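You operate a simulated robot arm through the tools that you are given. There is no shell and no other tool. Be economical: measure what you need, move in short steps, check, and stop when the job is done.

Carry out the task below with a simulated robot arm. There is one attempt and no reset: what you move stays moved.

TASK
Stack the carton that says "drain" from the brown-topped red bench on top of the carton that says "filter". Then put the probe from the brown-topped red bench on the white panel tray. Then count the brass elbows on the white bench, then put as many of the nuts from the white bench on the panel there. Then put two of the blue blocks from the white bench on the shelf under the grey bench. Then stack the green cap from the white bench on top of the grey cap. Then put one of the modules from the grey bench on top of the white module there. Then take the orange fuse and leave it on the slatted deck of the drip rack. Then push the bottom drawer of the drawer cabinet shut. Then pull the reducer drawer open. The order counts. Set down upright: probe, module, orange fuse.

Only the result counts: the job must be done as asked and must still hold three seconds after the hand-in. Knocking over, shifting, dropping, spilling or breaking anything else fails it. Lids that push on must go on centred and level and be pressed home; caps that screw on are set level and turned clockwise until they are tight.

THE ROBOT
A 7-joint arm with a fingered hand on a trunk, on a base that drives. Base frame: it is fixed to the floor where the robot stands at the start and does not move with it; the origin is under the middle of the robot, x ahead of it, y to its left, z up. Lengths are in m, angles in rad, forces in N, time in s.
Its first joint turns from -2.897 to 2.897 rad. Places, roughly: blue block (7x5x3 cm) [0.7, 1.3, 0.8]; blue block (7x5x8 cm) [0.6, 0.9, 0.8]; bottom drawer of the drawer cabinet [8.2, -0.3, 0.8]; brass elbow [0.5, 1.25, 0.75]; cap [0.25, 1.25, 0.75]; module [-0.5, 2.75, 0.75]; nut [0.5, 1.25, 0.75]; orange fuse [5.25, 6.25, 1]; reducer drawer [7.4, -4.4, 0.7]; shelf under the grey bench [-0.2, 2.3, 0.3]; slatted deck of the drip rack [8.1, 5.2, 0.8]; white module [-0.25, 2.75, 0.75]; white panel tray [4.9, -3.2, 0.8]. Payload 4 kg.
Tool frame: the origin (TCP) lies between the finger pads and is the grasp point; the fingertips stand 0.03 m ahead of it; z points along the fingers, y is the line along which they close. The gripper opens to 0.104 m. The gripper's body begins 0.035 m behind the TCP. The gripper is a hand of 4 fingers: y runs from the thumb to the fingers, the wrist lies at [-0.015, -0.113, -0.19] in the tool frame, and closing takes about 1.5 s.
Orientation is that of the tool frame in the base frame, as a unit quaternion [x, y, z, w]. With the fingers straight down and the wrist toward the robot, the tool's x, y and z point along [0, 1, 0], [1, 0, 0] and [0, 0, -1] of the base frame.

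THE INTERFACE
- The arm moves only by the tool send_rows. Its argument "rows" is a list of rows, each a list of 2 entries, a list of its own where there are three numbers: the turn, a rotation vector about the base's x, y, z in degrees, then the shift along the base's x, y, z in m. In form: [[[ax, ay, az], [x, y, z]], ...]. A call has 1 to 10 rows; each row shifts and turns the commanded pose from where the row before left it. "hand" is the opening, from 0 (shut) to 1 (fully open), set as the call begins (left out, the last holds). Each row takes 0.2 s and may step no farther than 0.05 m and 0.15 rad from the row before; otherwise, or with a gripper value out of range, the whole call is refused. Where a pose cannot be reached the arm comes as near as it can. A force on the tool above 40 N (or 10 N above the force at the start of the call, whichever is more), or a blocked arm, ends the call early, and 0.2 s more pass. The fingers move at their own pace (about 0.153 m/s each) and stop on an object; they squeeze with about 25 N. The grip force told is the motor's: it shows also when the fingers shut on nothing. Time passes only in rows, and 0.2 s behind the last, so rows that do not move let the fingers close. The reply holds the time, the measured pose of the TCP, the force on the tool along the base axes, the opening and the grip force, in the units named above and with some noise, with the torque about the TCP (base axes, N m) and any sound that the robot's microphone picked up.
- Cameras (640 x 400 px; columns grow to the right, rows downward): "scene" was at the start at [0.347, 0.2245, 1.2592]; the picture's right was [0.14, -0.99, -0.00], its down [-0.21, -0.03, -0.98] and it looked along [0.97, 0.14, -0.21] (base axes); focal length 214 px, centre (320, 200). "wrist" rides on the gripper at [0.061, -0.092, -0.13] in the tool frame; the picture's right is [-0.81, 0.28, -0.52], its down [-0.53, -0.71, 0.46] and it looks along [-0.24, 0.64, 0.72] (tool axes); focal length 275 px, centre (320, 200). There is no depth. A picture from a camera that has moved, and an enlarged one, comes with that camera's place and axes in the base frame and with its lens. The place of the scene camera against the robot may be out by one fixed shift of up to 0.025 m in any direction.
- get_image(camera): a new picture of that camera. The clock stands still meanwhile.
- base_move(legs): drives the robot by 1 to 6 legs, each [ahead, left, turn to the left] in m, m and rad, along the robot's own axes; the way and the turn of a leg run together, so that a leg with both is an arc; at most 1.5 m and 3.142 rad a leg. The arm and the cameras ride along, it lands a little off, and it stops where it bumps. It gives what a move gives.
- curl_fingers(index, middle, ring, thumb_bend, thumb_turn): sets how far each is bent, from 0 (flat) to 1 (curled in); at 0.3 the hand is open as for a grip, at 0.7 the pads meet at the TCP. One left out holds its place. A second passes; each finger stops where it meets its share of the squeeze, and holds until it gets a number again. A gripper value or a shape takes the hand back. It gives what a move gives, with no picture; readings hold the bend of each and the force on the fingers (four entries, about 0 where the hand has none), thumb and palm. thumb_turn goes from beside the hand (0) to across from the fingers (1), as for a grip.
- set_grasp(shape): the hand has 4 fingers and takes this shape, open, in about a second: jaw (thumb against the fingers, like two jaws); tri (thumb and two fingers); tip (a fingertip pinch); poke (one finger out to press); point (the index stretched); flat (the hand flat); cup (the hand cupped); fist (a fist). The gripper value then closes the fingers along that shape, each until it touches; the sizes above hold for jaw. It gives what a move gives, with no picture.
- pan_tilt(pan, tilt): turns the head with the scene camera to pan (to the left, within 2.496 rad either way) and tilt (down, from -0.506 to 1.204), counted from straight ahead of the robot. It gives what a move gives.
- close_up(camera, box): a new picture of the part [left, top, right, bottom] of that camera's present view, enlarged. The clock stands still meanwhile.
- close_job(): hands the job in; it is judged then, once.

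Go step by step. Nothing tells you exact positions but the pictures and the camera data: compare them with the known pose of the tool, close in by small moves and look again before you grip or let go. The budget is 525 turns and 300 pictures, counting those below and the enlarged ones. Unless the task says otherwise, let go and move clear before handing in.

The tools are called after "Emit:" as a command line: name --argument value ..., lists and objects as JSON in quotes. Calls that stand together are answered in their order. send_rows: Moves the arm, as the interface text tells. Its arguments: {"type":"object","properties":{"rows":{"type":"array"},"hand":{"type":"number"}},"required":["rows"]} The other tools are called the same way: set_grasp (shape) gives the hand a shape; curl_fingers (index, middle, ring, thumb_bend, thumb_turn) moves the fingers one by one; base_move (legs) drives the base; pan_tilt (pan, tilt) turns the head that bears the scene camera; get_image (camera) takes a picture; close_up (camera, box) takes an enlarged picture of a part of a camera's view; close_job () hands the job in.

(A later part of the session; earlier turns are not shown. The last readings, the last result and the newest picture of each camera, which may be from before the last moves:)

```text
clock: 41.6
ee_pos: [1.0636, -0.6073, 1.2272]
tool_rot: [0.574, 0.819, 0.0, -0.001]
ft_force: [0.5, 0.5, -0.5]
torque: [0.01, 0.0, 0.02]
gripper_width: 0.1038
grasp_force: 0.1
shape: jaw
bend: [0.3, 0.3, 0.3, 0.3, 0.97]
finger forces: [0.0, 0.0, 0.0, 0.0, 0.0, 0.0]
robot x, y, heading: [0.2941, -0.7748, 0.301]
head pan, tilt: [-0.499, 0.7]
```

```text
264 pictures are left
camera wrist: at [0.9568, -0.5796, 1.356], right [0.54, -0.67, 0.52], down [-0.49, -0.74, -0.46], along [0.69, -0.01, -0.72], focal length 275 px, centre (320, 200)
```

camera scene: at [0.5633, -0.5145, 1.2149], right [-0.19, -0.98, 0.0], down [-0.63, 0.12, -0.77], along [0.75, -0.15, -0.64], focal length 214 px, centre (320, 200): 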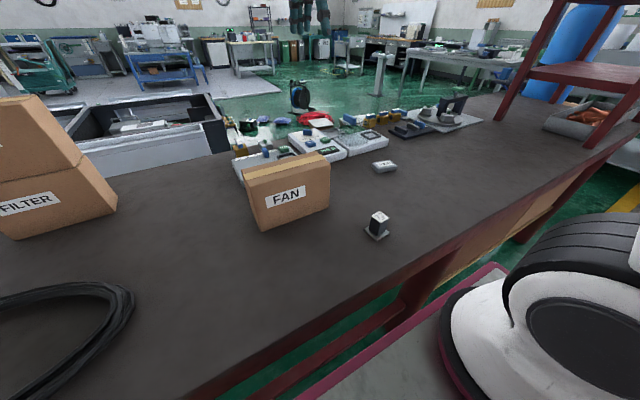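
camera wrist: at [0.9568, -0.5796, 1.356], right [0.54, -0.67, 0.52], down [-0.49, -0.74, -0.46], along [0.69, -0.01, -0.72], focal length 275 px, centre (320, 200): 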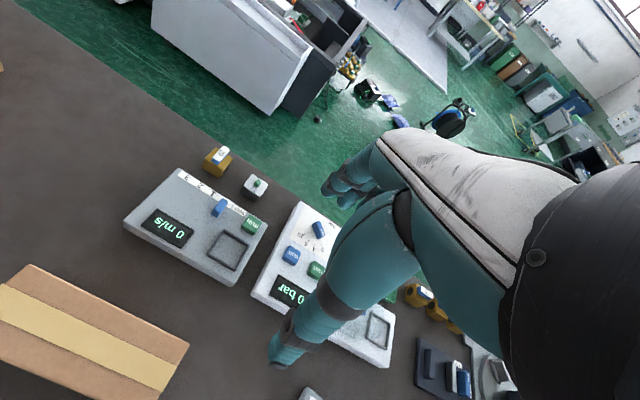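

Emit:
close_up --camera "scene" --box '[220, 85, 500, 250]'

Emit:
close_up --camera "scene" --box '[340, 150, 420, 250]'

```text
2.29 times, centred on (360, 168) of scene
camera zoom: at [0.5633, -0.5145, 1.2149], right [-0.19, -0.98, 0.0], down [-0.63, 0.12, -0.77], along [0.75, -0.15, -0.64], focal length 490 px, centre (229, 274)
```

zoom: 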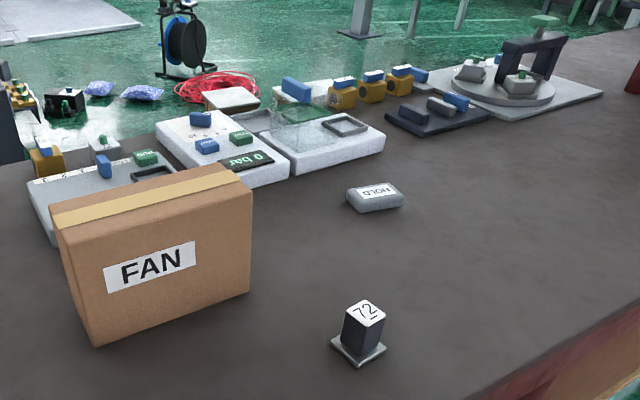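

```text
4.00 times, centred on (380, 200) of scene
camera zoom: at [0.5633, -0.5145, 1.2149], right [-0.19, -0.98, 0.0], down [-0.63, 0.12, -0.77], along [0.75, -0.15, -0.64], focal length 858 px, centre (80, 200)
```

zoom: 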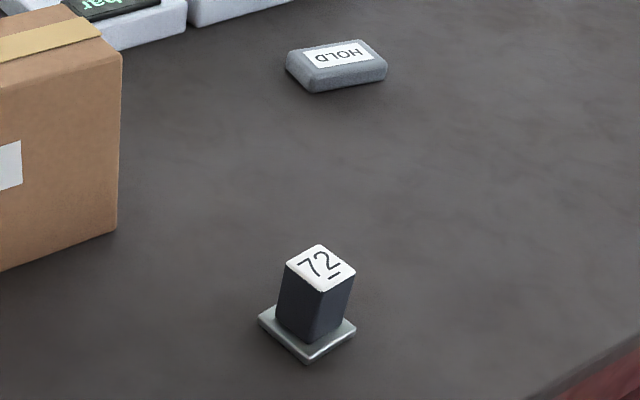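

The block marked "72" on a small plate must be the probe (0.56 m ahead, too near). I'll back off 0.2 m and view with the wrist camera.

Emit:
base_move --legs '[[-0.22, 0, 0]]'

Emit:
get_image --camera "wrist"

```text
clock: 43.3
ee_pos: [0.8521, -0.6737, 1.2263]
tool_rot: [0.574, 0.819, 0.0, 0.001]
ft_force: [-0.2, 0.0, 0.3]
torque: [-0.02, 0.02, 0.0]
gripper_width: 0.1039
grasp_force: 0.0
shape: jaw
bend: [0.3, 0.3, 0.3, 0.3, 0.97]
finger forces: [0.0, 0.0, 0.0, 0.0, 0.0, 0.1]
robot x, y, heading: [0.0842, -0.8392, 0.3]
head pan, tilt: [-0.499, 0.7]
```

```text
261 pictures are left
camera wrist: at [0.7443, -0.6452, 1.356], right [0.54, -0.67, 0.52], down [-0.49, -0.74, -0.46], along [0.69, -0.01, -0.72], focal length 275 px, centre (320, 200)
```

wrist: 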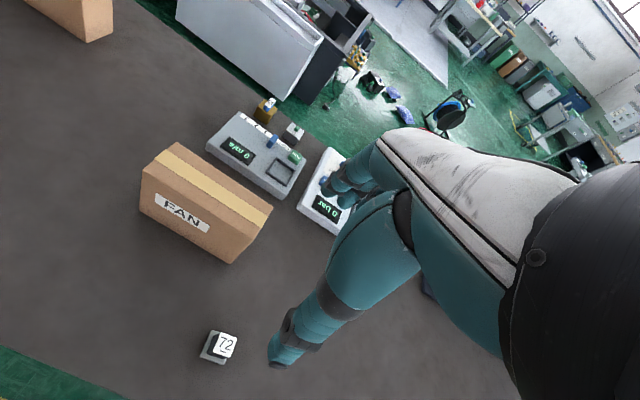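

Emit:
close_up --camera "wrist" --box '[180, 310, 270, 380]'

```text
5.71 times, centred on (225, 345) of wrist
camera zoom: at [0.7443, -0.6452, 1.356], right [0.54, -0.67, 0.52], down [-0.49, -0.74, -0.46], along [0.69, -0.01, -0.72], focal length 1573 px, centre (863, -629)
```

zoom: 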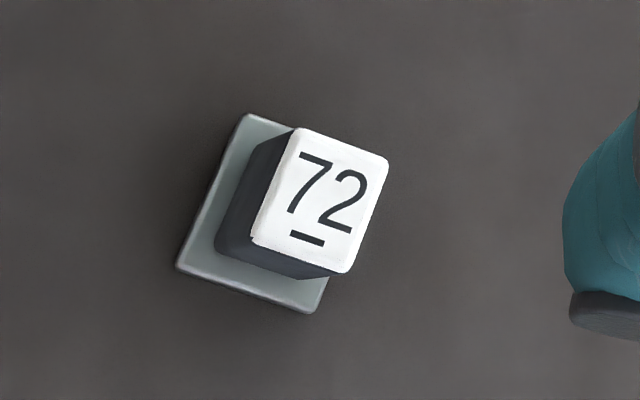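

Probe centre ≈ (0.842, −0.713), block top ≈ 0.892. I'll align and lower above it, then look.

Emit:
send_rows --rows '[[[0, 0, 3.5], [-0.01, -0.04, 0]], [[0, 0, 0], [0, 0, -0.05]], [[0, 0, 0], [0, 0, -0.05]], [[0, 0, 0], [0, 0, -0.05]], [[0, 0, 0], [0, 0, -0.05]], [[0, 0, 0], [0, 0, -0.05]], [[0, 0, 0], [0, 0, 0]]]'

Emit:
get_image --camera "wrist"

Emit:
pan_tilt --pan -0.3 --tilt 0.6

Emit:
get_image --camera "scene"

```text
clock: 44.9
ee_pos: [0.8474, -0.7142, 0.9762]
tool_rot: [0.549, 0.836, -0.001, 0.001]
ft_force: [-0.1, -0.2, -0.5]
torque: [0.01, 0.01, -0.01]
gripper_width: 0.1041
grasp_force: 0.0
shape: jaw
bend: [0.3, 0.3, 0.3, 0.3, 0.98]
finger forces: [0.0, 0.0, 0.0, 0.0, 0.0, 0.0]
robot x, y, heading: [0.0832, -0.8397, 0.299]
head pan, tilt: [-0.499, 0.7]
```

```text
259 pictures are left
camera wrist: at [0.7377, -0.6933, 1.1076], right [0.58, -0.63, 0.52], down [-0.44, -0.77, -0.46], along [0.69, 0.03, -0.72], focal length 275 px, centre (320, 200)
```

wrist: 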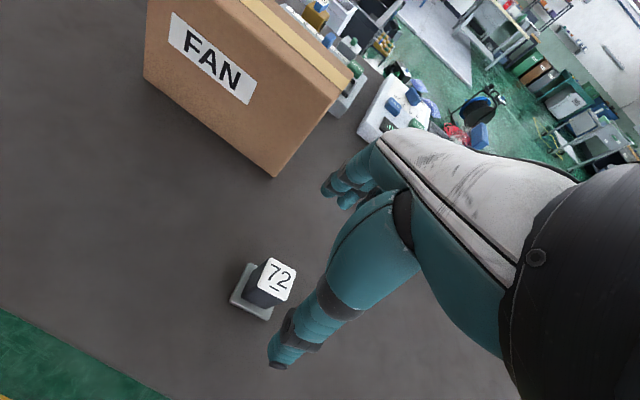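

```text
clock: 45.6
ee_pos: [0.8468, -0.7145, 0.9785]
tool_rot: [0.548, 0.837, 0.0, 0.0]
ft_force: [0.0, 0.2, -0.5]
torque: [-0.01, -0.04, 0.07]
gripper_width: 0.1041
grasp_force: 0.1
shape: jaw
bend: [0.3, 0.3, 0.3, 0.3, 0.98]
finger forces: [0.0, 0.0, 0.0, 0.0, 0.0, 0.0]
robot x, y, heading: [0.0833, -0.8364, 0.301]
head pan, tilt: [-0.3, 0.6]
```

```text
258 pictures are left
camera scene: at [0.3557, -0.5642, 1.2234], right [0.01, -1.0, 0.0], down [-0.57, 0.0, -0.82], along [0.82, 0.0, -0.57], focal length 214 px, centre (320, 200)
```

scene: 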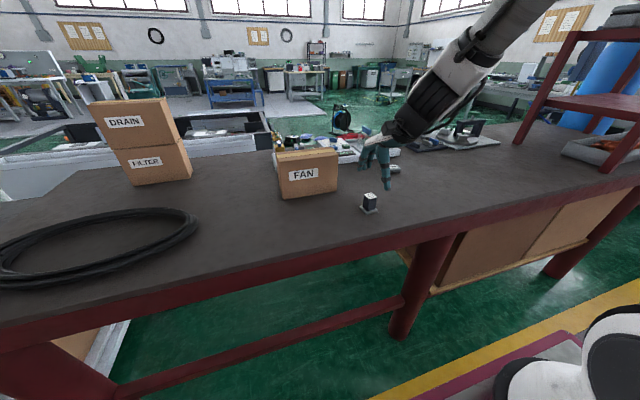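

Emit:
send_rows --rows '[[[0, 0, 0], [-0.003, 0, -0.045]], [[0, 0, 0], [0, 0, -0.035]], [[0, 0, 0], [0, 0, 0]]]'

Emit:
get_image --camera "wrist"

Emit:
close_up --camera "scene" --box '[300, 130, 440, 240]'

```text
clock: 46.4
ee_pos: [0.8445, -0.7121, 0.8961]
tool_rot: [0.547, 0.837, 0.0, -0.001]
ft_force: [0.7, 0.1, 0.0]
torque: [0.01, -0.02, 0.03]
gripper_width: 0.1038
grasp_force: 0.0
shape: jaw
bend: [0.3, 0.3, 0.3, 0.3, 0.98]
finger forces: [0.0, 0.0, 0.0, 0.0, 0.0, 0.0]
robot x, y, heading: [0.0828, -0.8408, 0.313]
head pan, tilt: [-0.3, 0.6]
```

```text
257 pictures are left
camera wrist: at [0.7332, -0.6919, 1.027], right [0.58, -0.63, 0.52], down [-0.44, -0.77, -0.46], along [0.69, 0.03, -0.72], focal length 275 px, centre (320, 200)
```

wrist: 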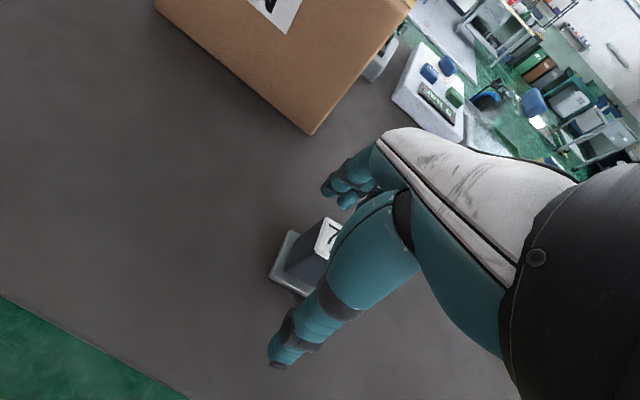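

```text
3.64 times, centred on (370, 185) of scene
camera zoom: at [0.3557, -0.5641, 1.2235], right [0.01, -1.0, 0.0], down [-0.57, 0.0, -0.82], along [0.82, 0.01, -0.57], focal length 780 px, centre (138, 254)
```

zoom: 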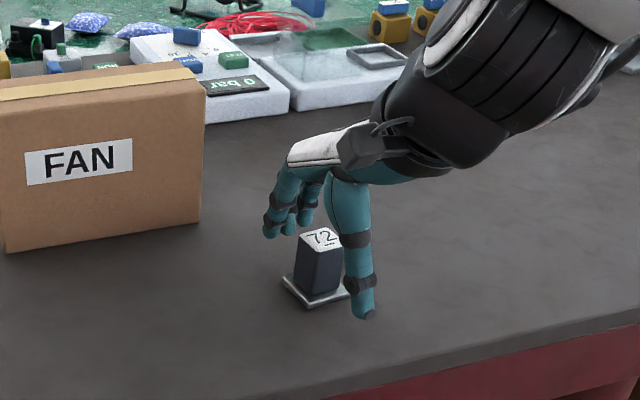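

Emit:
send_rows --rows '[[[0, 0, 0], [0, 0, -0.007]], [[0, 0, 0], [0, 0, 0]], [[0, 0, 0], [0, 0, 0]], [[0, 0, 0], [0, 0, 0]], [[0, 0, 0], [0, 0, 0]], [[0, 0, 0], [0, 0, 0]], [[0, 0, 0], [0, 0, 0]], [[0, 0, 0], [0, 0, 0]], [[0, 0, 0], [0, 0, 0]], [[0, 0, 0], [0, 0, 0]]]' --hand 0.05

Emit:
close_up --camera "scene" --box '[300, 130, 440, 240]'

```text
clock: 48.6
ee_pos: [0.8421, -0.7117, 0.8895]
tool_rot: [0.549, 0.836, 0.0, 0.0]
ft_force: [0.1, -1.1, 0.9]
torque: [0.01, -0.03, -0.01]
gripper_width: 0.0172
grasp_force: 24.7
shape: jaw
bend: [0.72, 0.59, 0.66, 0.73, 1.0]
finger forces: [15.3, 8.5, 0.1, 0.0, 24.2, 0.1]
robot x, y, heading: [0.085, -0.8375, 0.301]
head pan, tilt: [-0.3, 0.6]
```

```text
3.64 times, centred on (370, 185) of scene
camera zoom: at [0.3557, -0.5641, 1.2235], right [0.01, -1.0, 0.0], down [-0.56, 0.0, -0.83], along [0.82, 0.01, -0.57], focal length 780 px, centre (138, 254)
```

zoom: 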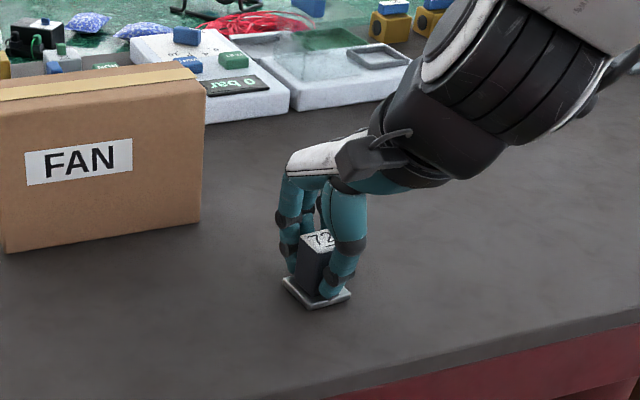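

Emit:
close_up --camera "wrist" --box '[240, 160, 420, 330]'

Emit:
close_up --camera "scene" --box '[345, 165, 395, 205]'

```text
2.35 times, centred on (330, 245) of wrist
camera zoom: at [0.7325, -0.692, 1.0198], right [0.58, -0.63, 0.52], down [-0.44, -0.77, -0.46], along [0.69, 0.03, -0.72], focal length 648 px, centre (296, 94)
```

zoom: 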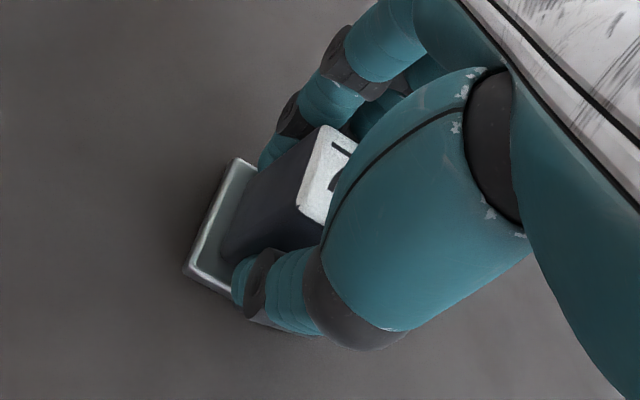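

```text
10.00 times, centred on (370, 185) of scene
camera zoom: at [0.3557, -0.5641, 1.2235], right [0.01, -1.0, 0.0], down [-0.56, 0.0, -0.83], along [0.82, 0.01, -0.57], focal length 2145 px, centre (-180, 350)
```

zoom: 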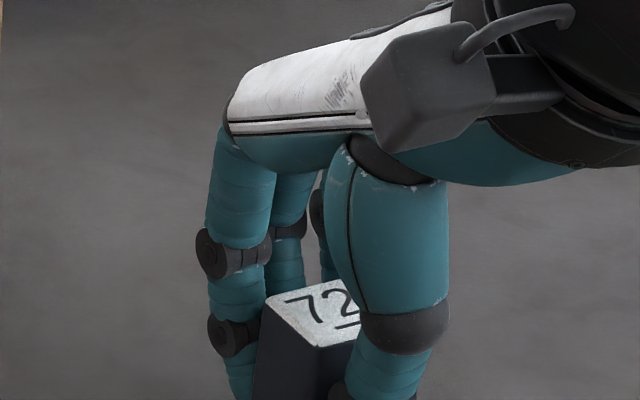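

Emit:
send_rows --rows '[[[0, 0, 0], [0, 0, 0]], [[0, 0, 0], [0, 0, 0]], [[0, 0, 0], [0, 0, 0]], [[0, 0, 0], [0, 0, 0]], [[0, 0, 0], [0, 0, 0]], [[0, 0, 0], [-0.0027, 0.0065, 0]], [[0, 0, 0], [0, 0, 0]]]' --hand 1

Emit:
send_rows --rows '[[[0, 0, 0], [0, 0, 0]], [[0, 0, 0], [0, 0, 0]], [[0, 0, 0], [0, 0, 0]], [[0, 0, 0], [0, 0, 0]], [[0, 0, 0], [0, 0, 0]], [[0, 0, 0], [0, 0, 0]], [[0, 0, 0], [0, 0, 0]], [[0, 0, 0], [0, 0, 0]], [[0, 0, 0], [0, 0, 0]]]' --hand 0.05

Emit:
close_up --camera "wrist" --box '[240, 160, 420, 330]'

```text
clock: 50.2
ee_pos: [0.8366, -0.7071, 0.89]
tool_rot: [0.548, 0.837, 0.0, 0.0]
ft_force: [-1.5, -0.5, 0.3]
torque: [-0.01, 0.01, -0.01]
gripper_width: 0.1037
grasp_force: 0.1
shape: jaw
bend: [0.3, 0.3, 0.3, 0.3, 0.98]
finger forces: [0.0, 0.0, 0.0, 0.0, 0.0, 0.0]
robot x, y, heading: [0.0847, -0.8427, 0.307]
head pan, tilt: [-0.3, 0.6]
```

```text
clock: 52.2
ee_pos: [0.838, -0.7069, 0.8901]
tool_rot: [0.548, 0.836, 0.0, 0.0]
ft_force: [-0.3, -0.4, 0.4]
torque: [-0.03, -0.07, 0.02]
gripper_width: 0.0161
grasp_force: 24.9
shape: jaw
bend: [0.73, 0.59, 0.62, 0.75, 0.99]
finger forces: [10.1, 12.5, 3.6, 0.0, 22.3, 0.1]
robot x, y, heading: [0.0839, -0.8442, 0.306]
head pan, tilt: [-0.3, 0.6]
```

```text
2.35 times, centred on (330, 245) of wrist
camera zoom: at [0.7279, -0.6854, 1.02], right [0.58, -0.63, 0.52], down [-0.44, -0.77, -0.46], along [0.69, 0.03, -0.72], focal length 648 px, centre (296, 94)
```

zoom: 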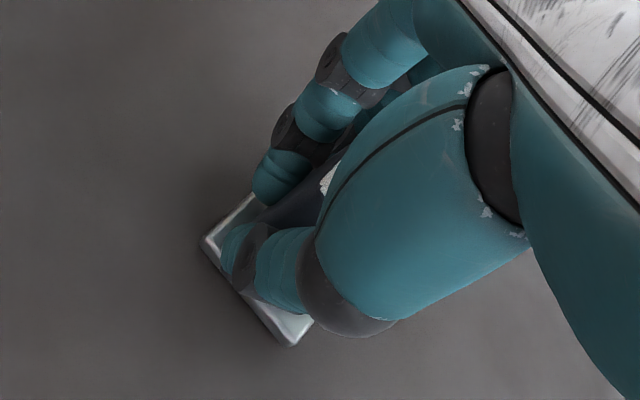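

Emit:
send_rows --rows '[[[0, 0, 0], [0, 0, 0.02]], [[0, 0, 0], [0, 0, 0.04]], [[0, 0, 0], [0, 0, 0]]]'

Emit:
close_up --camera "wrist" --box '[240, 160, 420, 330]'

Emit:
close_up --camera "scene" --box '[320, 130, 420, 220]'

```text
clock: 53.0
ee_pos: [0.8386, -0.7077, 0.9486]
tool_rot: [0.548, 0.837, 0.0, 0.0]
ft_force: [-0.3, 0.1, -0.5]
torque: [-0.03, -0.04, -0.01]
gripper_width: 0.0162
grasp_force: 24.8
shape: jaw
bend: [0.73, 0.59, 0.64, 0.76, 0.99]
finger forces: [10.6, 12.0, 3.8, 0.0, 22.5, 0.1]
robot x, y, heading: [0.0826, -0.8395, 0.31]
head pan, tilt: [-0.3, 0.6]
```

```text
2.35 times, centred on (330, 245) of wrist
camera zoom: at [0.7286, -0.6858, 1.0786], right [0.58, -0.63, 0.52], down [-0.44, -0.77, -0.46], along [0.69, 0.03, -0.72], focal length 648 px, centre (296, 94)
```

zoom: 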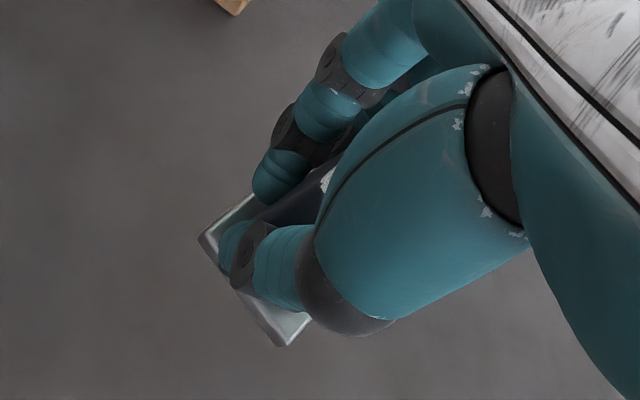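

```text
4.44 times, centred on (370, 175) of scene
camera zoom: at [0.3558, -0.5641, 1.2235], right [0.01, -1.0, 0.0], down [-0.57, 0.0, -0.82], along [0.82, 0.0, -0.57], focal length 953 px, centre (98, 311)
```

zoom: 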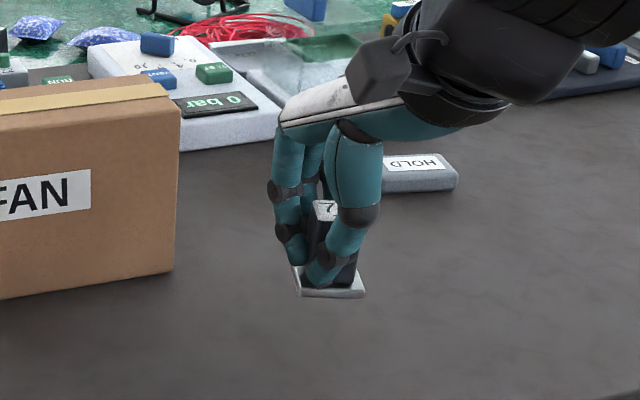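

Probe is held level and clear. I'll raise it and look for a route toward the white panel tray at about (4.9, −3.2).

Emit:
send_rows --rows '[[[0, 0, 0], [0, 0, 0.05]], [[0, 0, 0], [0, 0, 0.05]], [[0, 0, 0], [0, 0, 0.05]], [[0, 0, 0], [0, 0, 0.05]], [[0, 0, 0], [0, 0, 0]]]'

Emit:
base_move --legs '[[-0.1, 0, 0]]'

Emit:
pan_tilt --pan -0.7 --tilt 0.25

Emit:
get_image --camera "scene"

Emit:
pan_tilt --pan -1.5 --tilt 0.3

Emit:
get_image --camera "scene"

```text
clock: 54.2
ee_pos: [0.8346, -0.7071, 1.1467]
tool_rot: [0.548, 0.837, 0.0, -0.001]
ft_force: [-0.8, -0.1, -0.4]
torque: [-0.03, -0.01, -0.01]
gripper_width: 0.016
grasp_force: 24.9
shape: jaw
bend: [0.73, 0.59, 0.66, 0.76, 0.98]
finger forces: [10.4, 11.8, 3.9, 0.0, 22.6, 0.1]
robot x, y, heading: [0.0823, -0.8376, 0.312]
head pan, tilt: [-0.3, 0.6]
```

```text
clock: 55.4
ee_pos: [0.7406, -0.7388, 1.1453]
tool_rot: [0.549, 0.836, 0.0, 0.001]
ft_force: [0.2, 1.2, -0.4]
torque: [0.03, 0.03, 0.0]
gripper_width: 0.016
grasp_force: 25.2
shape: jaw
bend: [0.73, 0.59, 0.66, 0.76, 0.98]
finger forces: [10.4, 11.9, 3.9, 0.1, 22.6, 0.0]
robot x, y, heading: [-0.0098, -0.8707, 0.304]
head pan, tilt: [-0.3, 0.6]
```

```text
clock: 56.2
ee_pos: [0.7404, -0.7382, 1.1464]
tool_rot: [0.549, 0.836, 0.0, 0.001]
ft_force: [0.5, -0.4, -1.4]
torque: [0.02, 0.01, 0.0]
gripper_width: 0.0162
grasp_force: 24.6
shape: jaw
bend: [0.73, 0.59, 0.66, 0.76, 0.98]
finger forces: [10.4, 12.0, 3.9, 0.0, 22.6, 0.0]
robot x, y, heading: [-0.0156, -0.8685, 0.299]
head pan, tilt: [-0.7, 0.25]
```

```text
249 pictures are left
camera scene: at [0.2592, -0.6308, 1.2556], right [-0.38, -0.92, 0.0], down [-0.23, 0.1, -0.97], along [0.89, -0.37, -0.25], focal length 214 px, centre (320, 200)
```

scene: 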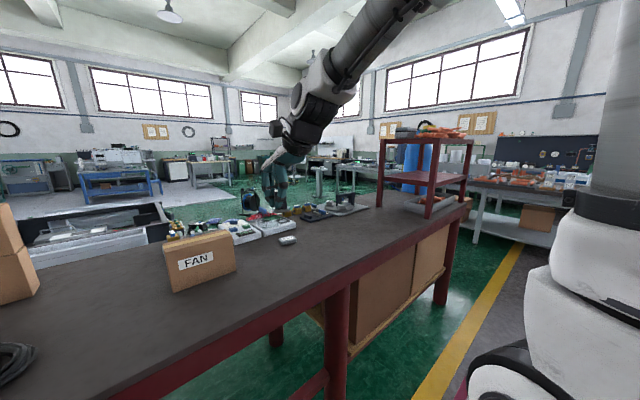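

```text
clock: 57.4
ee_pos: [0.7408, -0.7389, 1.1459]
tool_rot: [0.549, 0.836, 0.0, 0.001]
ft_force: [0.0, -0.5, -0.4]
torque: [0.03, -0.03, 0.02]
gripper_width: 0.016
grasp_force: 24.9
shape: jaw
bend: [0.73, 0.59, 0.66, 0.76, 0.98]
finger forces: [10.4, 12.1, 3.9, 0.0, 22.5, 0.0]
robot x, y, heading: [-0.0097, -0.8638, 0.304]
head pan, tilt: [-1.499, 0.3]
```

```text
248 pictures are left
camera scene: at [0.2073, -0.6817, 1.251], right [-0.93, -0.37, 0.0], down [-0.11, 0.28, -0.96], along [0.35, -0.89, -0.3], focal length 214 px, centre (320, 200)
```

scene: 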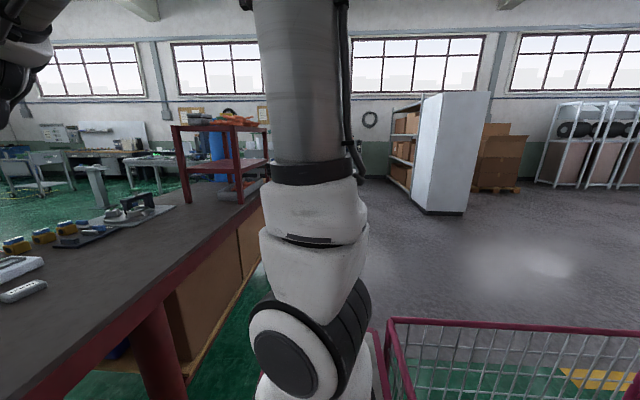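

Emit:
base_move --legs '[[-0.35, -0.1, 0], [0, -1.2, 0], [0, -1.0, 0]]'

Emit:
pan_tilt --pan 0.0 --tilt 0.25

Emit:
get_image --camera "scene"

Emit:
pan_tilt --pan -0.9 --tilt 0.3

Emit:
get_image --camera "scene"

```text
clock: 70.2
ee_pos: [1.1141, -3.0398, 1.1465]
tool_rot: [0.543, 0.84, 0.001, 0.0]
ft_force: [-0.2, -0.5, -0.7]
torque: [-0.04, 0.01, 0.02]
gripper_width: 0.016
grasp_force: 25.1
shape: jaw
bend: [0.73, 0.59, 0.66, 0.76, 0.98]
finger forces: [10.3, 12.1, 3.9, 0.0, 22.5, 0.0]
robot x, y, heading: [0.3643, -3.1836, 0.317]
head pan, tilt: [-1.499, 0.3]
```

```text
clock: 71.8
ee_pos: [1.1143, -3.0393, 1.1455]
tool_rot: [0.543, 0.839, 0.0, 0.0]
ft_force: [-0.8, -0.2, -1.5]
torque: [0.02, 0.0, 0.01]
gripper_width: 0.016
grasp_force: 24.9
shape: jaw
bend: [0.73, 0.59, 0.66, 0.76, 0.98]
finger forces: [10.3, 12.1, 3.8, 0.1, 22.5, 0.1]
robot x, y, heading: [0.3662, -3.1793, 0.315]
head pan, tilt: [0.0, 0.25]
```

```text
247 pictures are left
camera scene: at [0.6344, -2.8745, 1.2557], right [0.31, -0.95, 0.0], down [-0.23, -0.08, -0.97], along [0.92, 0.3, -0.25], focal length 214 px, centre (320, 200)
```

scene: 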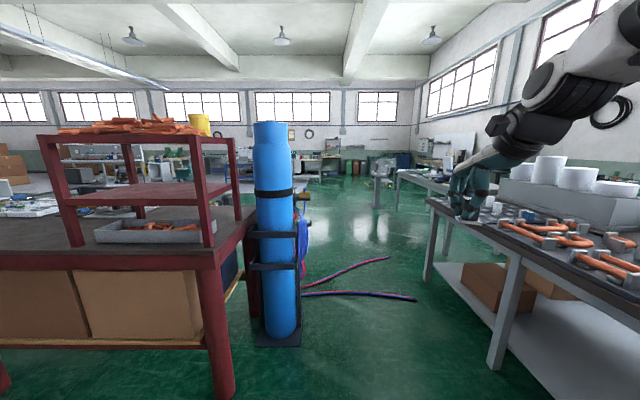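

```text
clock: 73.0
ee_pos: [1.1151, -3.0402, 1.1467]
tool_rot: [0.543, 0.84, 0.0, 0.0]
ft_force: [0.5, -0.1, -0.7]
torque: [0.01, -0.02, -0.04]
gripper_width: 0.0162
grasp_force: 24.8
shape: jaw
bend: [0.73, 0.59, 0.66, 0.76, 0.98]
finger forces: [10.3, 12.1, 3.9, 0.1, 22.5, 0.0]
robot x, y, heading: [0.3635, -3.1787, 0.318]
head pan, tilt: [-0.901, 0.3]
```

```text
246 pictures are left
camera scene: at [0.6236, -2.955, 1.251], right [-0.55, -0.83, 0.0], down [-0.25, 0.16, -0.96], along [0.8, -0.53, -0.3], focal length 214 px, centre (320, 200)
```

scene: 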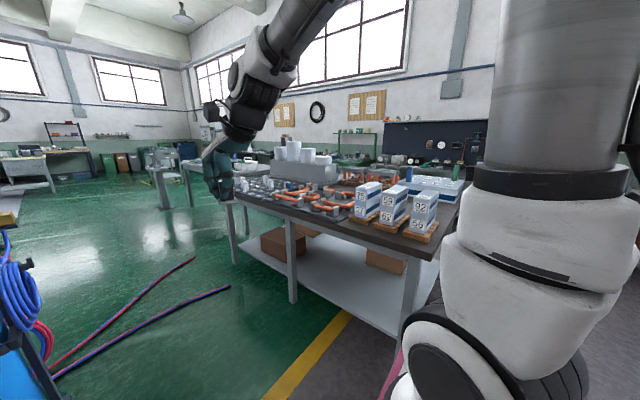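

Emit:
pan_tilt --pan -0.2 --tilt 0.35

Emit:
close_up --camera "scene" --box '[320, 100, 560, 250]'

Emit:
close_up --camera "scene" --box '[300, 190, 540, 340]'

```text
clock: 74.1
ee_pos: [1.115, -3.0394, 1.1471]
tool_rot: [0.543, 0.839, -0.001, 0.001]
ft_force: [-0.9, -0.4, 0.0]
torque: [0.03, -0.04, 0.0]
gripper_width: 0.016
grasp_force: 25.1
shape: jaw
bend: [0.73, 0.59, 0.66, 0.76, 0.98]
finger forces: [10.3, 12.1, 3.9, 0.0, 22.6, 0.1]
robot x, y, heading: [0.366, -3.1804, 0.317]
head pan, tilt: [-0.201, 0.351]
```

```text
2.67 times, centred on (440, 175) of scene
camera zoom: at [0.6381, -2.8929, 1.2462], right [0.12, -0.99, 0.0], down [-0.34, -0.04, -0.94], along [0.93, 0.11, -0.34], focal length 572 px, centre (0, 267)
```

zoom: 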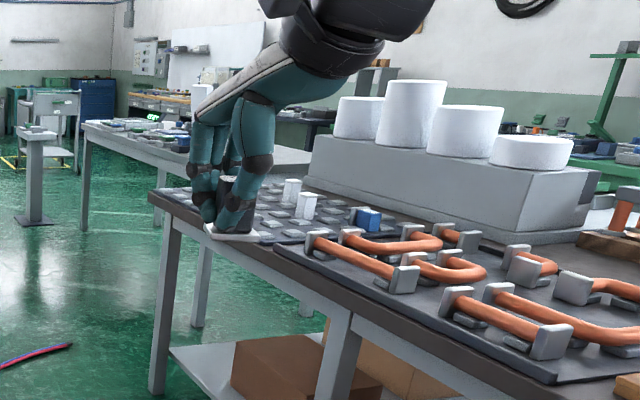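

```text
2.67 times, centred on (420, 265) of scene
camera zoom: at [0.6381, -2.8929, 1.2462], right [0.12, -0.99, 0.0], down [-0.34, -0.04, -0.94], along [0.93, 0.11, -0.34], focal length 572 px, centre (53, 27)
```

zoom: 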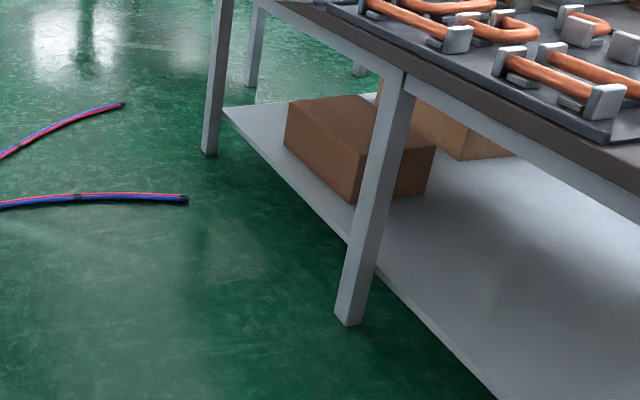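

Emit:
base_move --legs '[[0, -0.2, 0], [1.0, 0, 0]]'

Emit:
pan_tilt --pan 0.1 --tilt 0.7

Emit:
get_image --camera "scene"

Emit:
pan_tilt --pan -0.5 --tilt 0.3

Emit:
get_image --camera "scene"

```text
clock: 80.5
ee_pos: [2.1372, -2.9065, 1.146]
tool_rot: [0.541, 0.841, 0.0, 0.0]
ft_force: [0.1, -0.2, -0.5]
torque: [0.01, 0.02, 0.01]
gripper_width: 0.016
grasp_force: 25.0
shape: jaw
bend: [0.73, 0.59, 0.66, 0.76, 0.98]
finger forces: [10.3, 12.0, 3.9, 0.0, 22.5, 0.1]
robot x, y, heading: [1.3885, -3.0483, 0.319]
head pan, tilt: [-0.201, 0.351]
```

```text
clock: 81.3
ee_pos: [2.1362, -2.9075, 1.1448]
tool_rot: [0.542, 0.841, -0.001, 0.0]
ft_force: [0.6, -0.1, -1.2]
torque: [0.0, -0.02, -0.01]
gripper_width: 0.0158
grasp_force: 24.5
shape: jaw
bend: [0.73, 0.59, 0.66, 0.76, 0.98]
finger forces: [10.3, 12.1, 3.9, 0.0, 22.5, 0.1]
robot x, y, heading: [1.3885, -3.0524, 0.323]
head pan, tilt: [0.099, 0.7]
```

```text
243 pictures are left
camera scene: at [1.6451, -2.7386, 1.2149], right [0.41, -0.91, 0.0], down [-0.59, -0.26, -0.77], along [0.7, 0.31, -0.64], focal length 214 px, centre (320, 200)
```

scene: 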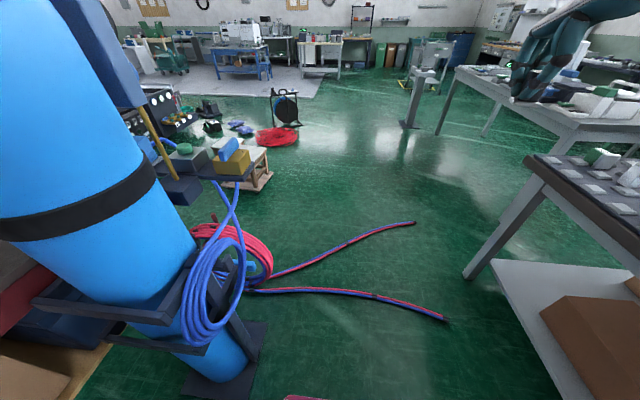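

```text
clock: 82.3
ee_pos: [2.1372, -2.906, 1.1472]
tool_rot: [0.542, 0.841, -0.001, 0.0]
ft_force: [-0.7, 0.8, -0.8]
torque: [0.04, -0.02, 0.02]
gripper_width: 0.0163
grasp_force: 25.0
shape: jaw
bend: [0.73, 0.59, 0.66, 0.76, 0.98]
finger forces: [10.3, 12.2, 3.9, 0.0, 22.5, 0.0]
robot x, y, heading: [1.3896, -3.0527, 0.322]
head pan, tilt: [-0.499, 0.3]
```

```text
242 pictures are left
camera scene: at [1.6594, -2.7897, 1.2509], right [-0.18, -0.98, 0.0], down [-0.29, 0.05, -0.96], along [0.94, -0.17, -0.3], focal length 214 px, centre (320, 200)
```

scene: 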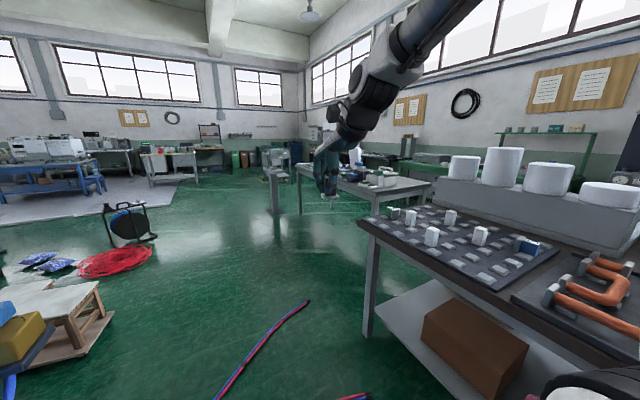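

Emit:
base_move --legs '[[0.4, 0, 0]]'

Emit:
pan_tilt --pan 0.1 --tilt 0.9

Emit:
get_image --camera "scene"

```text
clock: 84.9
ee_pos: [2.5236, -2.7777, 1.1465]
tool_rot: [0.541, 0.841, 0.0, 0.0]
ft_force: [0.2, -0.1, -1.0]
torque: [0.06, 0.0, 0.02]
gripper_width: 0.016
grasp_force: 24.7
shape: jaw
bend: [0.73, 0.59, 0.66, 0.76, 0.98]
finger forces: [10.3, 12.2, 3.9, 0.0, 22.5, 0.1]
robot x, y, heading: [1.7769, -2.9234, 0.321]
head pan, tilt: [-0.499, 0.3]
```

```text
clock: 85.9
ee_pos: [2.5231, -2.7776, 1.1464]
tool_rot: [0.541, 0.841, 0.0, 0.0]
ft_force: [1.1, 0.6, -0.7]
torque: [0.0, 0.0, -0.01]
gripper_width: 0.0161
grasp_force: 24.6
shape: jaw
bend: [0.73, 0.59, 0.66, 0.76, 0.98]
finger forces: [10.4, 12.2, 3.9, 0.0, 22.6, 0.0]
robot x, y, heading: [1.7755, -2.9217, 0.321]
head pan, tilt: [0.099, 0.901]
```

```text
241 pictures are left
camera scene: at [2.0231, -2.6134, 1.1987], right [0.41, -0.91, 0.0], down [-0.71, -0.32, -0.62], along [0.57, 0.25, -0.78], focal length 214 px, centre (320, 200)
```

scene: 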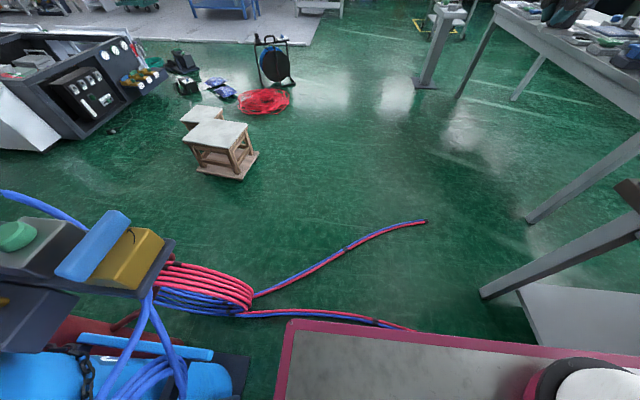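

Emit:
base_move --legs '[[0.15, -0.04, 0], [0.8, 0, 0]]'

Emit:
pan_tilt --pan -0.6 --tilt 0.5

Emit:
get_image --camera "scene"

```text
clock: 91.2
ee_pos: [3.4508, -2.5159, 1.1467]
tool_rot: [0.543, 0.84, 0.0, -0.001]
ft_force: [0.2, 0.5, -0.5]
torque: [0.01, 0.01, -0.01]
gripper_width: 0.016
grasp_force: 25.1
shape: jaw
bend: [0.73, 0.59, 0.66, 0.76, 0.98]
finger forces: [10.2, 12.2, 3.9, 0.0, 22.5, 0.0]
robot x, y, heading: [2.7035, -2.6592, 0.318]
head pan, tilt: [0.099, 0.901]
```

```text
clock: 92.3
ee_pos: [3.4512, -2.5161, 1.1463]
tool_rot: [0.543, 0.84, 0.0, 0.0]
ft_force: [0.3, -0.3, -0.9]
torque: [0.02, -0.01, -0.02]
gripper_width: 0.0158
grasp_force: 25.1
shape: jaw
bend: [0.73, 0.59, 0.66, 0.76, 0.98]
finger forces: [10.2, 12.2, 3.9, 0.0, 22.5, 0.0]
robot x, y, heading: [2.6975, -2.6553, 0.32]
head pan, tilt: [-0.6, 0.499]
```

```text
240 pictures are left
camera scene: at [2.9694, -2.4056, 1.2325], right [-0.28, -0.96, 0.0], down [-0.46, 0.13, -0.88], along [0.84, -0.24, -0.48], focal length 214 px, centre (320, 200)
```

scene: 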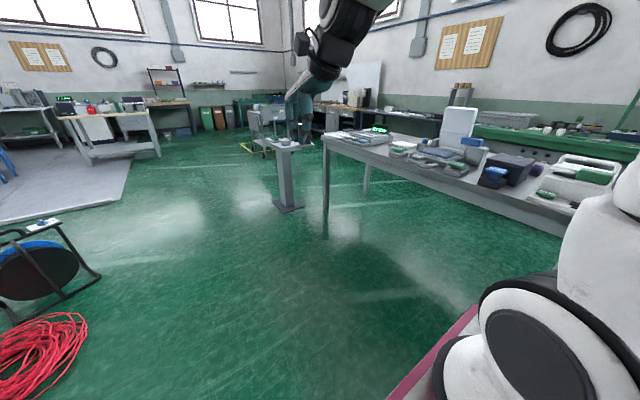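

Emit:
close_up --camera "scene" --box '[310, 95, 640, 225]'

```text
1.94 times, centred on (475, 160) of scene
camera zoom: at [2.9694, -2.4056, 1.2325], right [-0.28, -0.96, 0.0], down [-0.46, 0.13, -0.88], along [0.84, -0.24, -0.48], focal length 416 px, centre (19, 278)
```

zoom: 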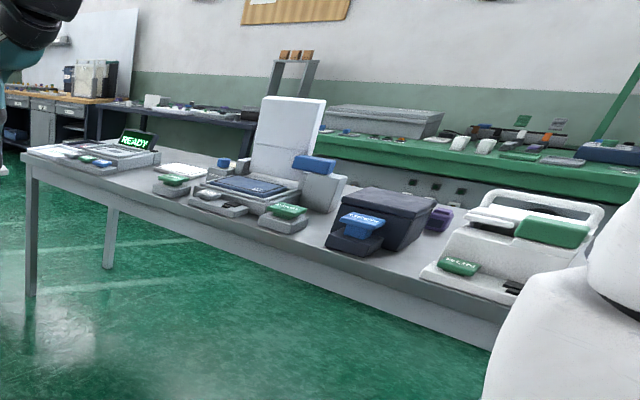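

The READY instrument at the left end of this grey table matches (4.9, −3.2). I'll drive up, and turn to face the table.

Emit:
base_move --legs '[[1.4, 0.1, 0], [0, 0, -1.64]]'

Emit:
pan_tilt --pan 0.4 --tilt 0.5

Emit:
get_image --camera "scene"

```text
clock: 103.3
ee_pos: [4.1249, -2.8609, 1.1457]
tool_rot: [0.983, 0.186, 0.0, 0.0]
ft_force: [-0.1, 0.3, -1.3]
torque: [-0.01, -0.03, 0.0]
gripper_width: 0.0162
grasp_force: 25.4
shape: jaw
bend: [0.73, 0.59, 0.66, 0.76, 0.98]
finger forces: [10.9, 12.5, 3.9, 0.0, 21.6, 0.0]
robot x, y, heading: [4.019, -2.1043, -1.299]
head pan, tilt: [-0.6, 0.499]
```

```text
clock: 104.6
ee_pos: [4.1263, -2.8626, 1.1458]
tool_rot: [0.982, 0.186, 0.0, 0.0]
ft_force: [0.0, 0.0, -0.5]
torque: [0.0, -0.03, 0.0]
gripper_width: 0.016
grasp_force: 24.9
shape: jaw
bend: [0.73, 0.59, 0.66, 0.76, 0.98]
finger forces: [10.9, 12.5, 3.9, 0.0, 21.6, 0.1]
robot x, y, heading: [4.0228, -2.1109, -1.302]
head pan, tilt: [0.4, 0.499]
```

```text
238 pictures are left
camera scene: at [4.3481, -2.3441, 1.2326], right [-0.78, -0.62, 0.0], down [-0.3, 0.38, -0.88], along [0.54, -0.69, -0.48], focal length 214 px, centre (320, 200)
```

scene: 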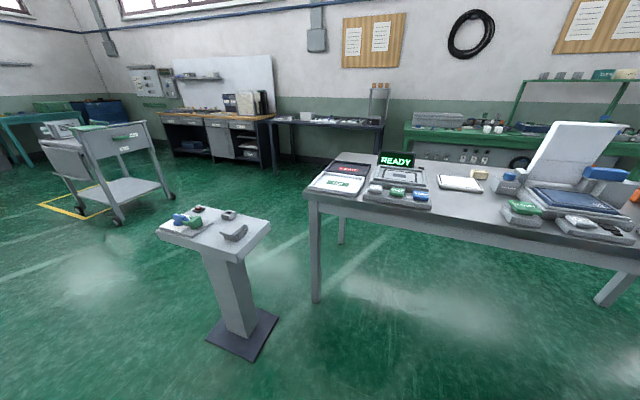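

Emit:
close_up --camera "scene" --box '[300, 120, 640, 270]'

Emit:
close_up --camera "scene" --box '[145, 185, 345, 315]'

```text
1.88 times, centred on (470, 195) of scene
camera zoom: at [4.3481, -2.3441, 1.2326], right [-0.78, -0.62, 0.0], down [-0.3, 0.38, -0.88], along [0.54, -0.69, -0.48], focal length 404 px, centre (38, 209)
```

zoom: 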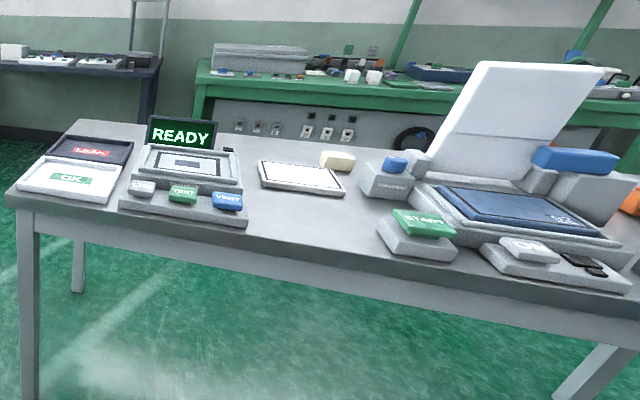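

```text
3.08 times, centred on (245, 250) of scene
camera zoom: at [4.3481, -2.3441, 1.2326], right [-0.78, -0.62, 0.0], down [-0.3, 0.38, -0.88], along [0.54, -0.69, -0.48], focal length 660 px, centre (551, 46)
```

zoom: 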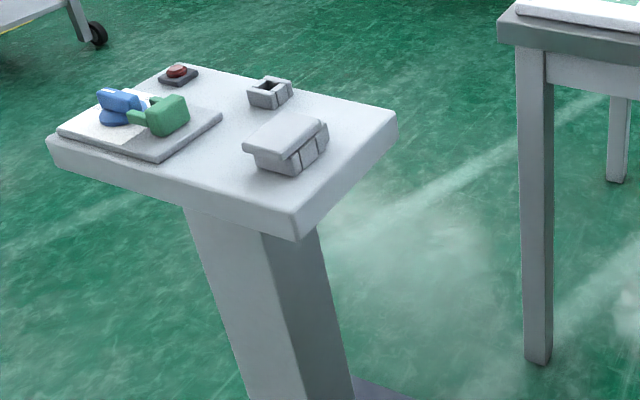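

Emit:
base_move --legs '[[0.4, 0.2, 0]]'

Emit:
send_rows --rows '[[[0, 0, 4], [0.045, 0.013, 0]], [[0, 0, 4], [0.045, 0.013, 0]], [[0, 0, 4], [0.045, 0.013, 0]], [[0, 0, 4], [0.045, 0.013, 0]], [[0, 0, 4], [0.045, 0.013, 0]], [[0, 0, 0], [0, 0, 0]]]'

Emit:
get_image --camera "scene"

Emit:
get_image --camera "wrist"

```text
clock: 107.4
ee_pos: [4.4365, -3.1996, 1.1464]
tool_rot: [0.982, 0.19, -0.001, 0.0]
ft_force: [-0.6, 0.8, -1.2]
torque: [-0.02, 0.0, -0.01]
gripper_width: 0.0157
grasp_force: 25.4
shape: jaw
bend: [0.73, 0.59, 0.66, 0.76, 0.98]
finger forces: [10.8, 12.6, 3.9, 0.0, 21.6, 0.0]
robot x, y, heading: [4.326, -2.4457, -1.29]
head pan, tilt: [0.4, 0.499]
```

```text
clock: 108.8
ee_pos: [4.6601, -3.1338, 1.1464]
tool_rot: [0.934, 0.357, 0.0, 0.0]
ft_force: [0.3, -0.2, -1.1]
torque: [0.02, 0.02, 0.0]
gripper_width: 0.016
grasp_force: 25.0
shape: jaw
bend: [0.73, 0.59, 0.66, 0.76, 0.98]
finger forces: [11.0, 12.9, 3.9, 0.1, 21.5, 0.1]
robot x, y, heading: [4.329, -2.4424, -1.293]
head pan, tilt: [0.4, 0.499]
```

```text
235 pictures are left
camera scene: at [4.6563, -2.6812, 1.2325], right [-0.78, -0.63, 0.0], down [-0.3, 0.37, -0.88], along [0.55, -0.69, -0.48], focal length 214 px, centre (320, 200)
```

scene: 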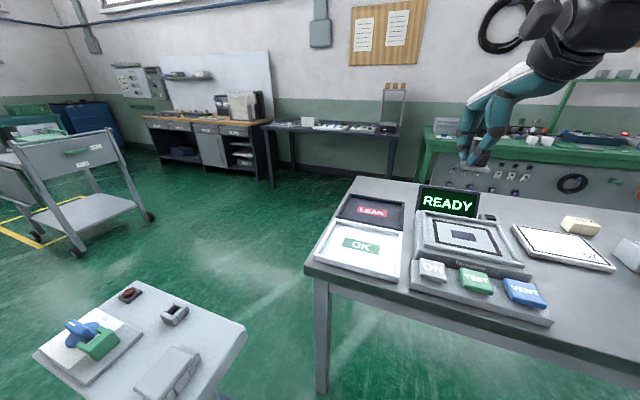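

```text
234 pictures are left
camera wrist: at [4.6446, -3.0228, 1.277], right [-0.42, -0.75, 0.52], down [-0.87, 0.18, -0.46], along [0.25, -0.64, -0.72], focal length 275 px, centre (320, 200)
```

wrist: 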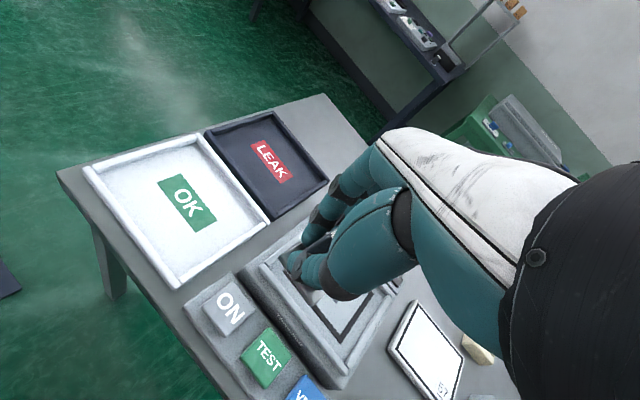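

The white tray marked OK is at about (4.88, −3.16), matching the given place. I'll carry the probe above it.

Emit:
send_rows --rows '[[[0, 0, 0], [0.045, -0.006, 0]], [[0, 0, 0], [0.045, -0.006, 0]], [[0, 0, 0], [0.045, -0.006, 0]], [[0, 0, 0], [0.045, -0.006, 0]], [[0, 0, 0], [0.04, -0.006, 0]], [[0, 0, 0], [0, 0, -0.05]], [[0, 0, 0], [0, 0, -0.05]], [[0, 0, 0], [0, 0, -0.05]], [[0, 0, 0], [0, 0, -0.05]], [[0, 0, 0], [0, 0, 0]]]'

Emit:
get_image --camera "wrist"

Emit:
get_image --camera "scene"

```text
clock: 111.0
ee_pos: [4.8802, -3.1645, 0.9463]
tool_rot: [0.934, 0.357, 0.0, 0.0]
ft_force: [-0.9, 0.3, -0.9]
torque: [-0.05, 0.0, 0.01]
gripper_width: 0.0156
grasp_force: 24.8
shape: jaw
bend: [0.73, 0.59, 0.67, 0.76, 0.98]
finger forces: [11.1, 13.3, 4.0, 0.0, 21.2, 0.0]
robot x, y, heading: [4.3276, -2.4429, -1.294]
head pan, tilt: [0.4, 0.499]
```

```text
233 pictures are left
camera wrist: at [4.8632, -3.0542, 1.0757], right [-0.42, -0.75, 0.52], down [-0.87, 0.18, -0.46], along [0.25, -0.64, -0.72], focal length 275 px, centre (320, 200)
```

wrist: 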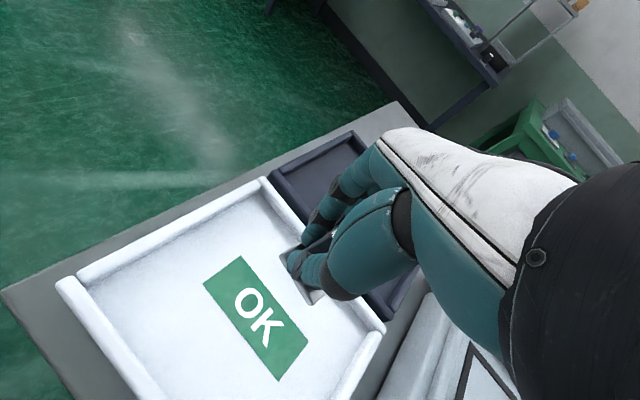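

```text
232 pictures are left
camera scene: at [4.6564, -2.6813, 1.2325], right [-0.78, -0.63, 0.0], down [-0.3, 0.37, -0.88], along [0.55, -0.69, -0.48], focal length 214 px, centre (320, 200)
```

scene: 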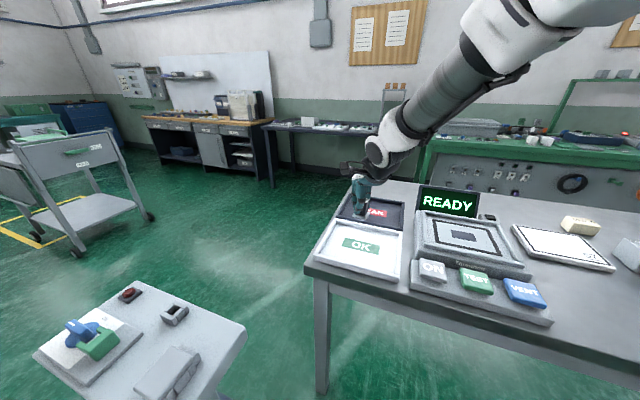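

Emit:
send_rows --rows '[[[0, 0, 0], [0, 0, -0.05]], [[0, 0, 0], [0, 0, -0.04]], [[0, 0, 0], [0, 0, -0.01]], [[0, 0, 0], [0, 0, -0.005]], [[0, 0, 0], [0, 0, 0]]]'

Emit:
close_up --camera "scene" --box '[290, 160, 430, 290]'

Emit:
get_image --camera "wrist"

```text
clock: 112.2
ee_pos: [4.8824, -3.1659, 0.8457]
tool_rot: [0.934, 0.357, 0.003, 0.005]
ft_force: [0.0, 1.7, 36.1]
torque: [-0.26, -0.02, 0.03]
gripper_width: 0.0177
grasp_force: 24.9
shape: jaw
bend: [0.73, 0.58, 0.71, 0.76, 0.98]
finger forces: [13.3, 24.5, 4.3, 0.0, 31.4, 0.0]
robot x, y, heading: [4.325, -2.4443, -1.293]
head pan, tilt: [0.4, 0.499]
```

```text
3.08 times, centred on (360, 225) of scene
camera zoom: at [4.6556, -2.6801, 1.233], right [-0.78, -0.63, 0.0], down [-0.3, 0.37, -0.88], along [0.55, -0.69, -0.48], focal length 660 px, centre (197, 123)
```

zoom: 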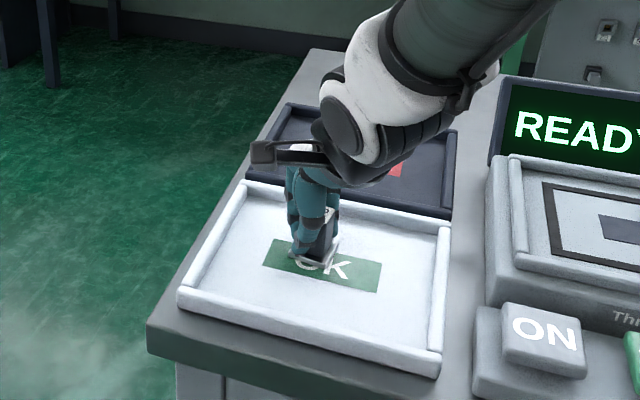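

```text
230 pictures are left
camera wrist: at [4.8647, -3.0545, 0.9744], right [-0.42, -0.74, 0.52], down [-0.87, 0.17, -0.46], along [0.25, -0.65, -0.72], focal length 275 px, centre (320, 200)
```

wrist: 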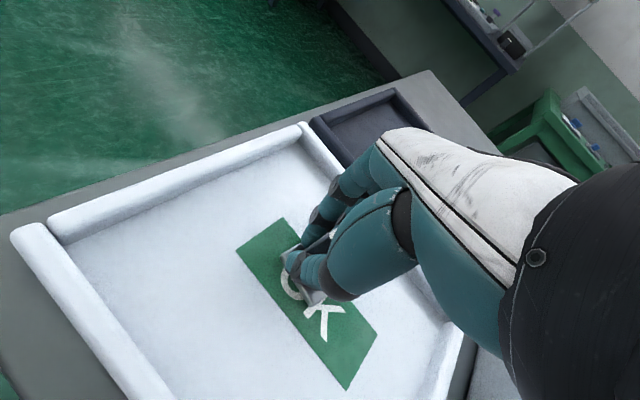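

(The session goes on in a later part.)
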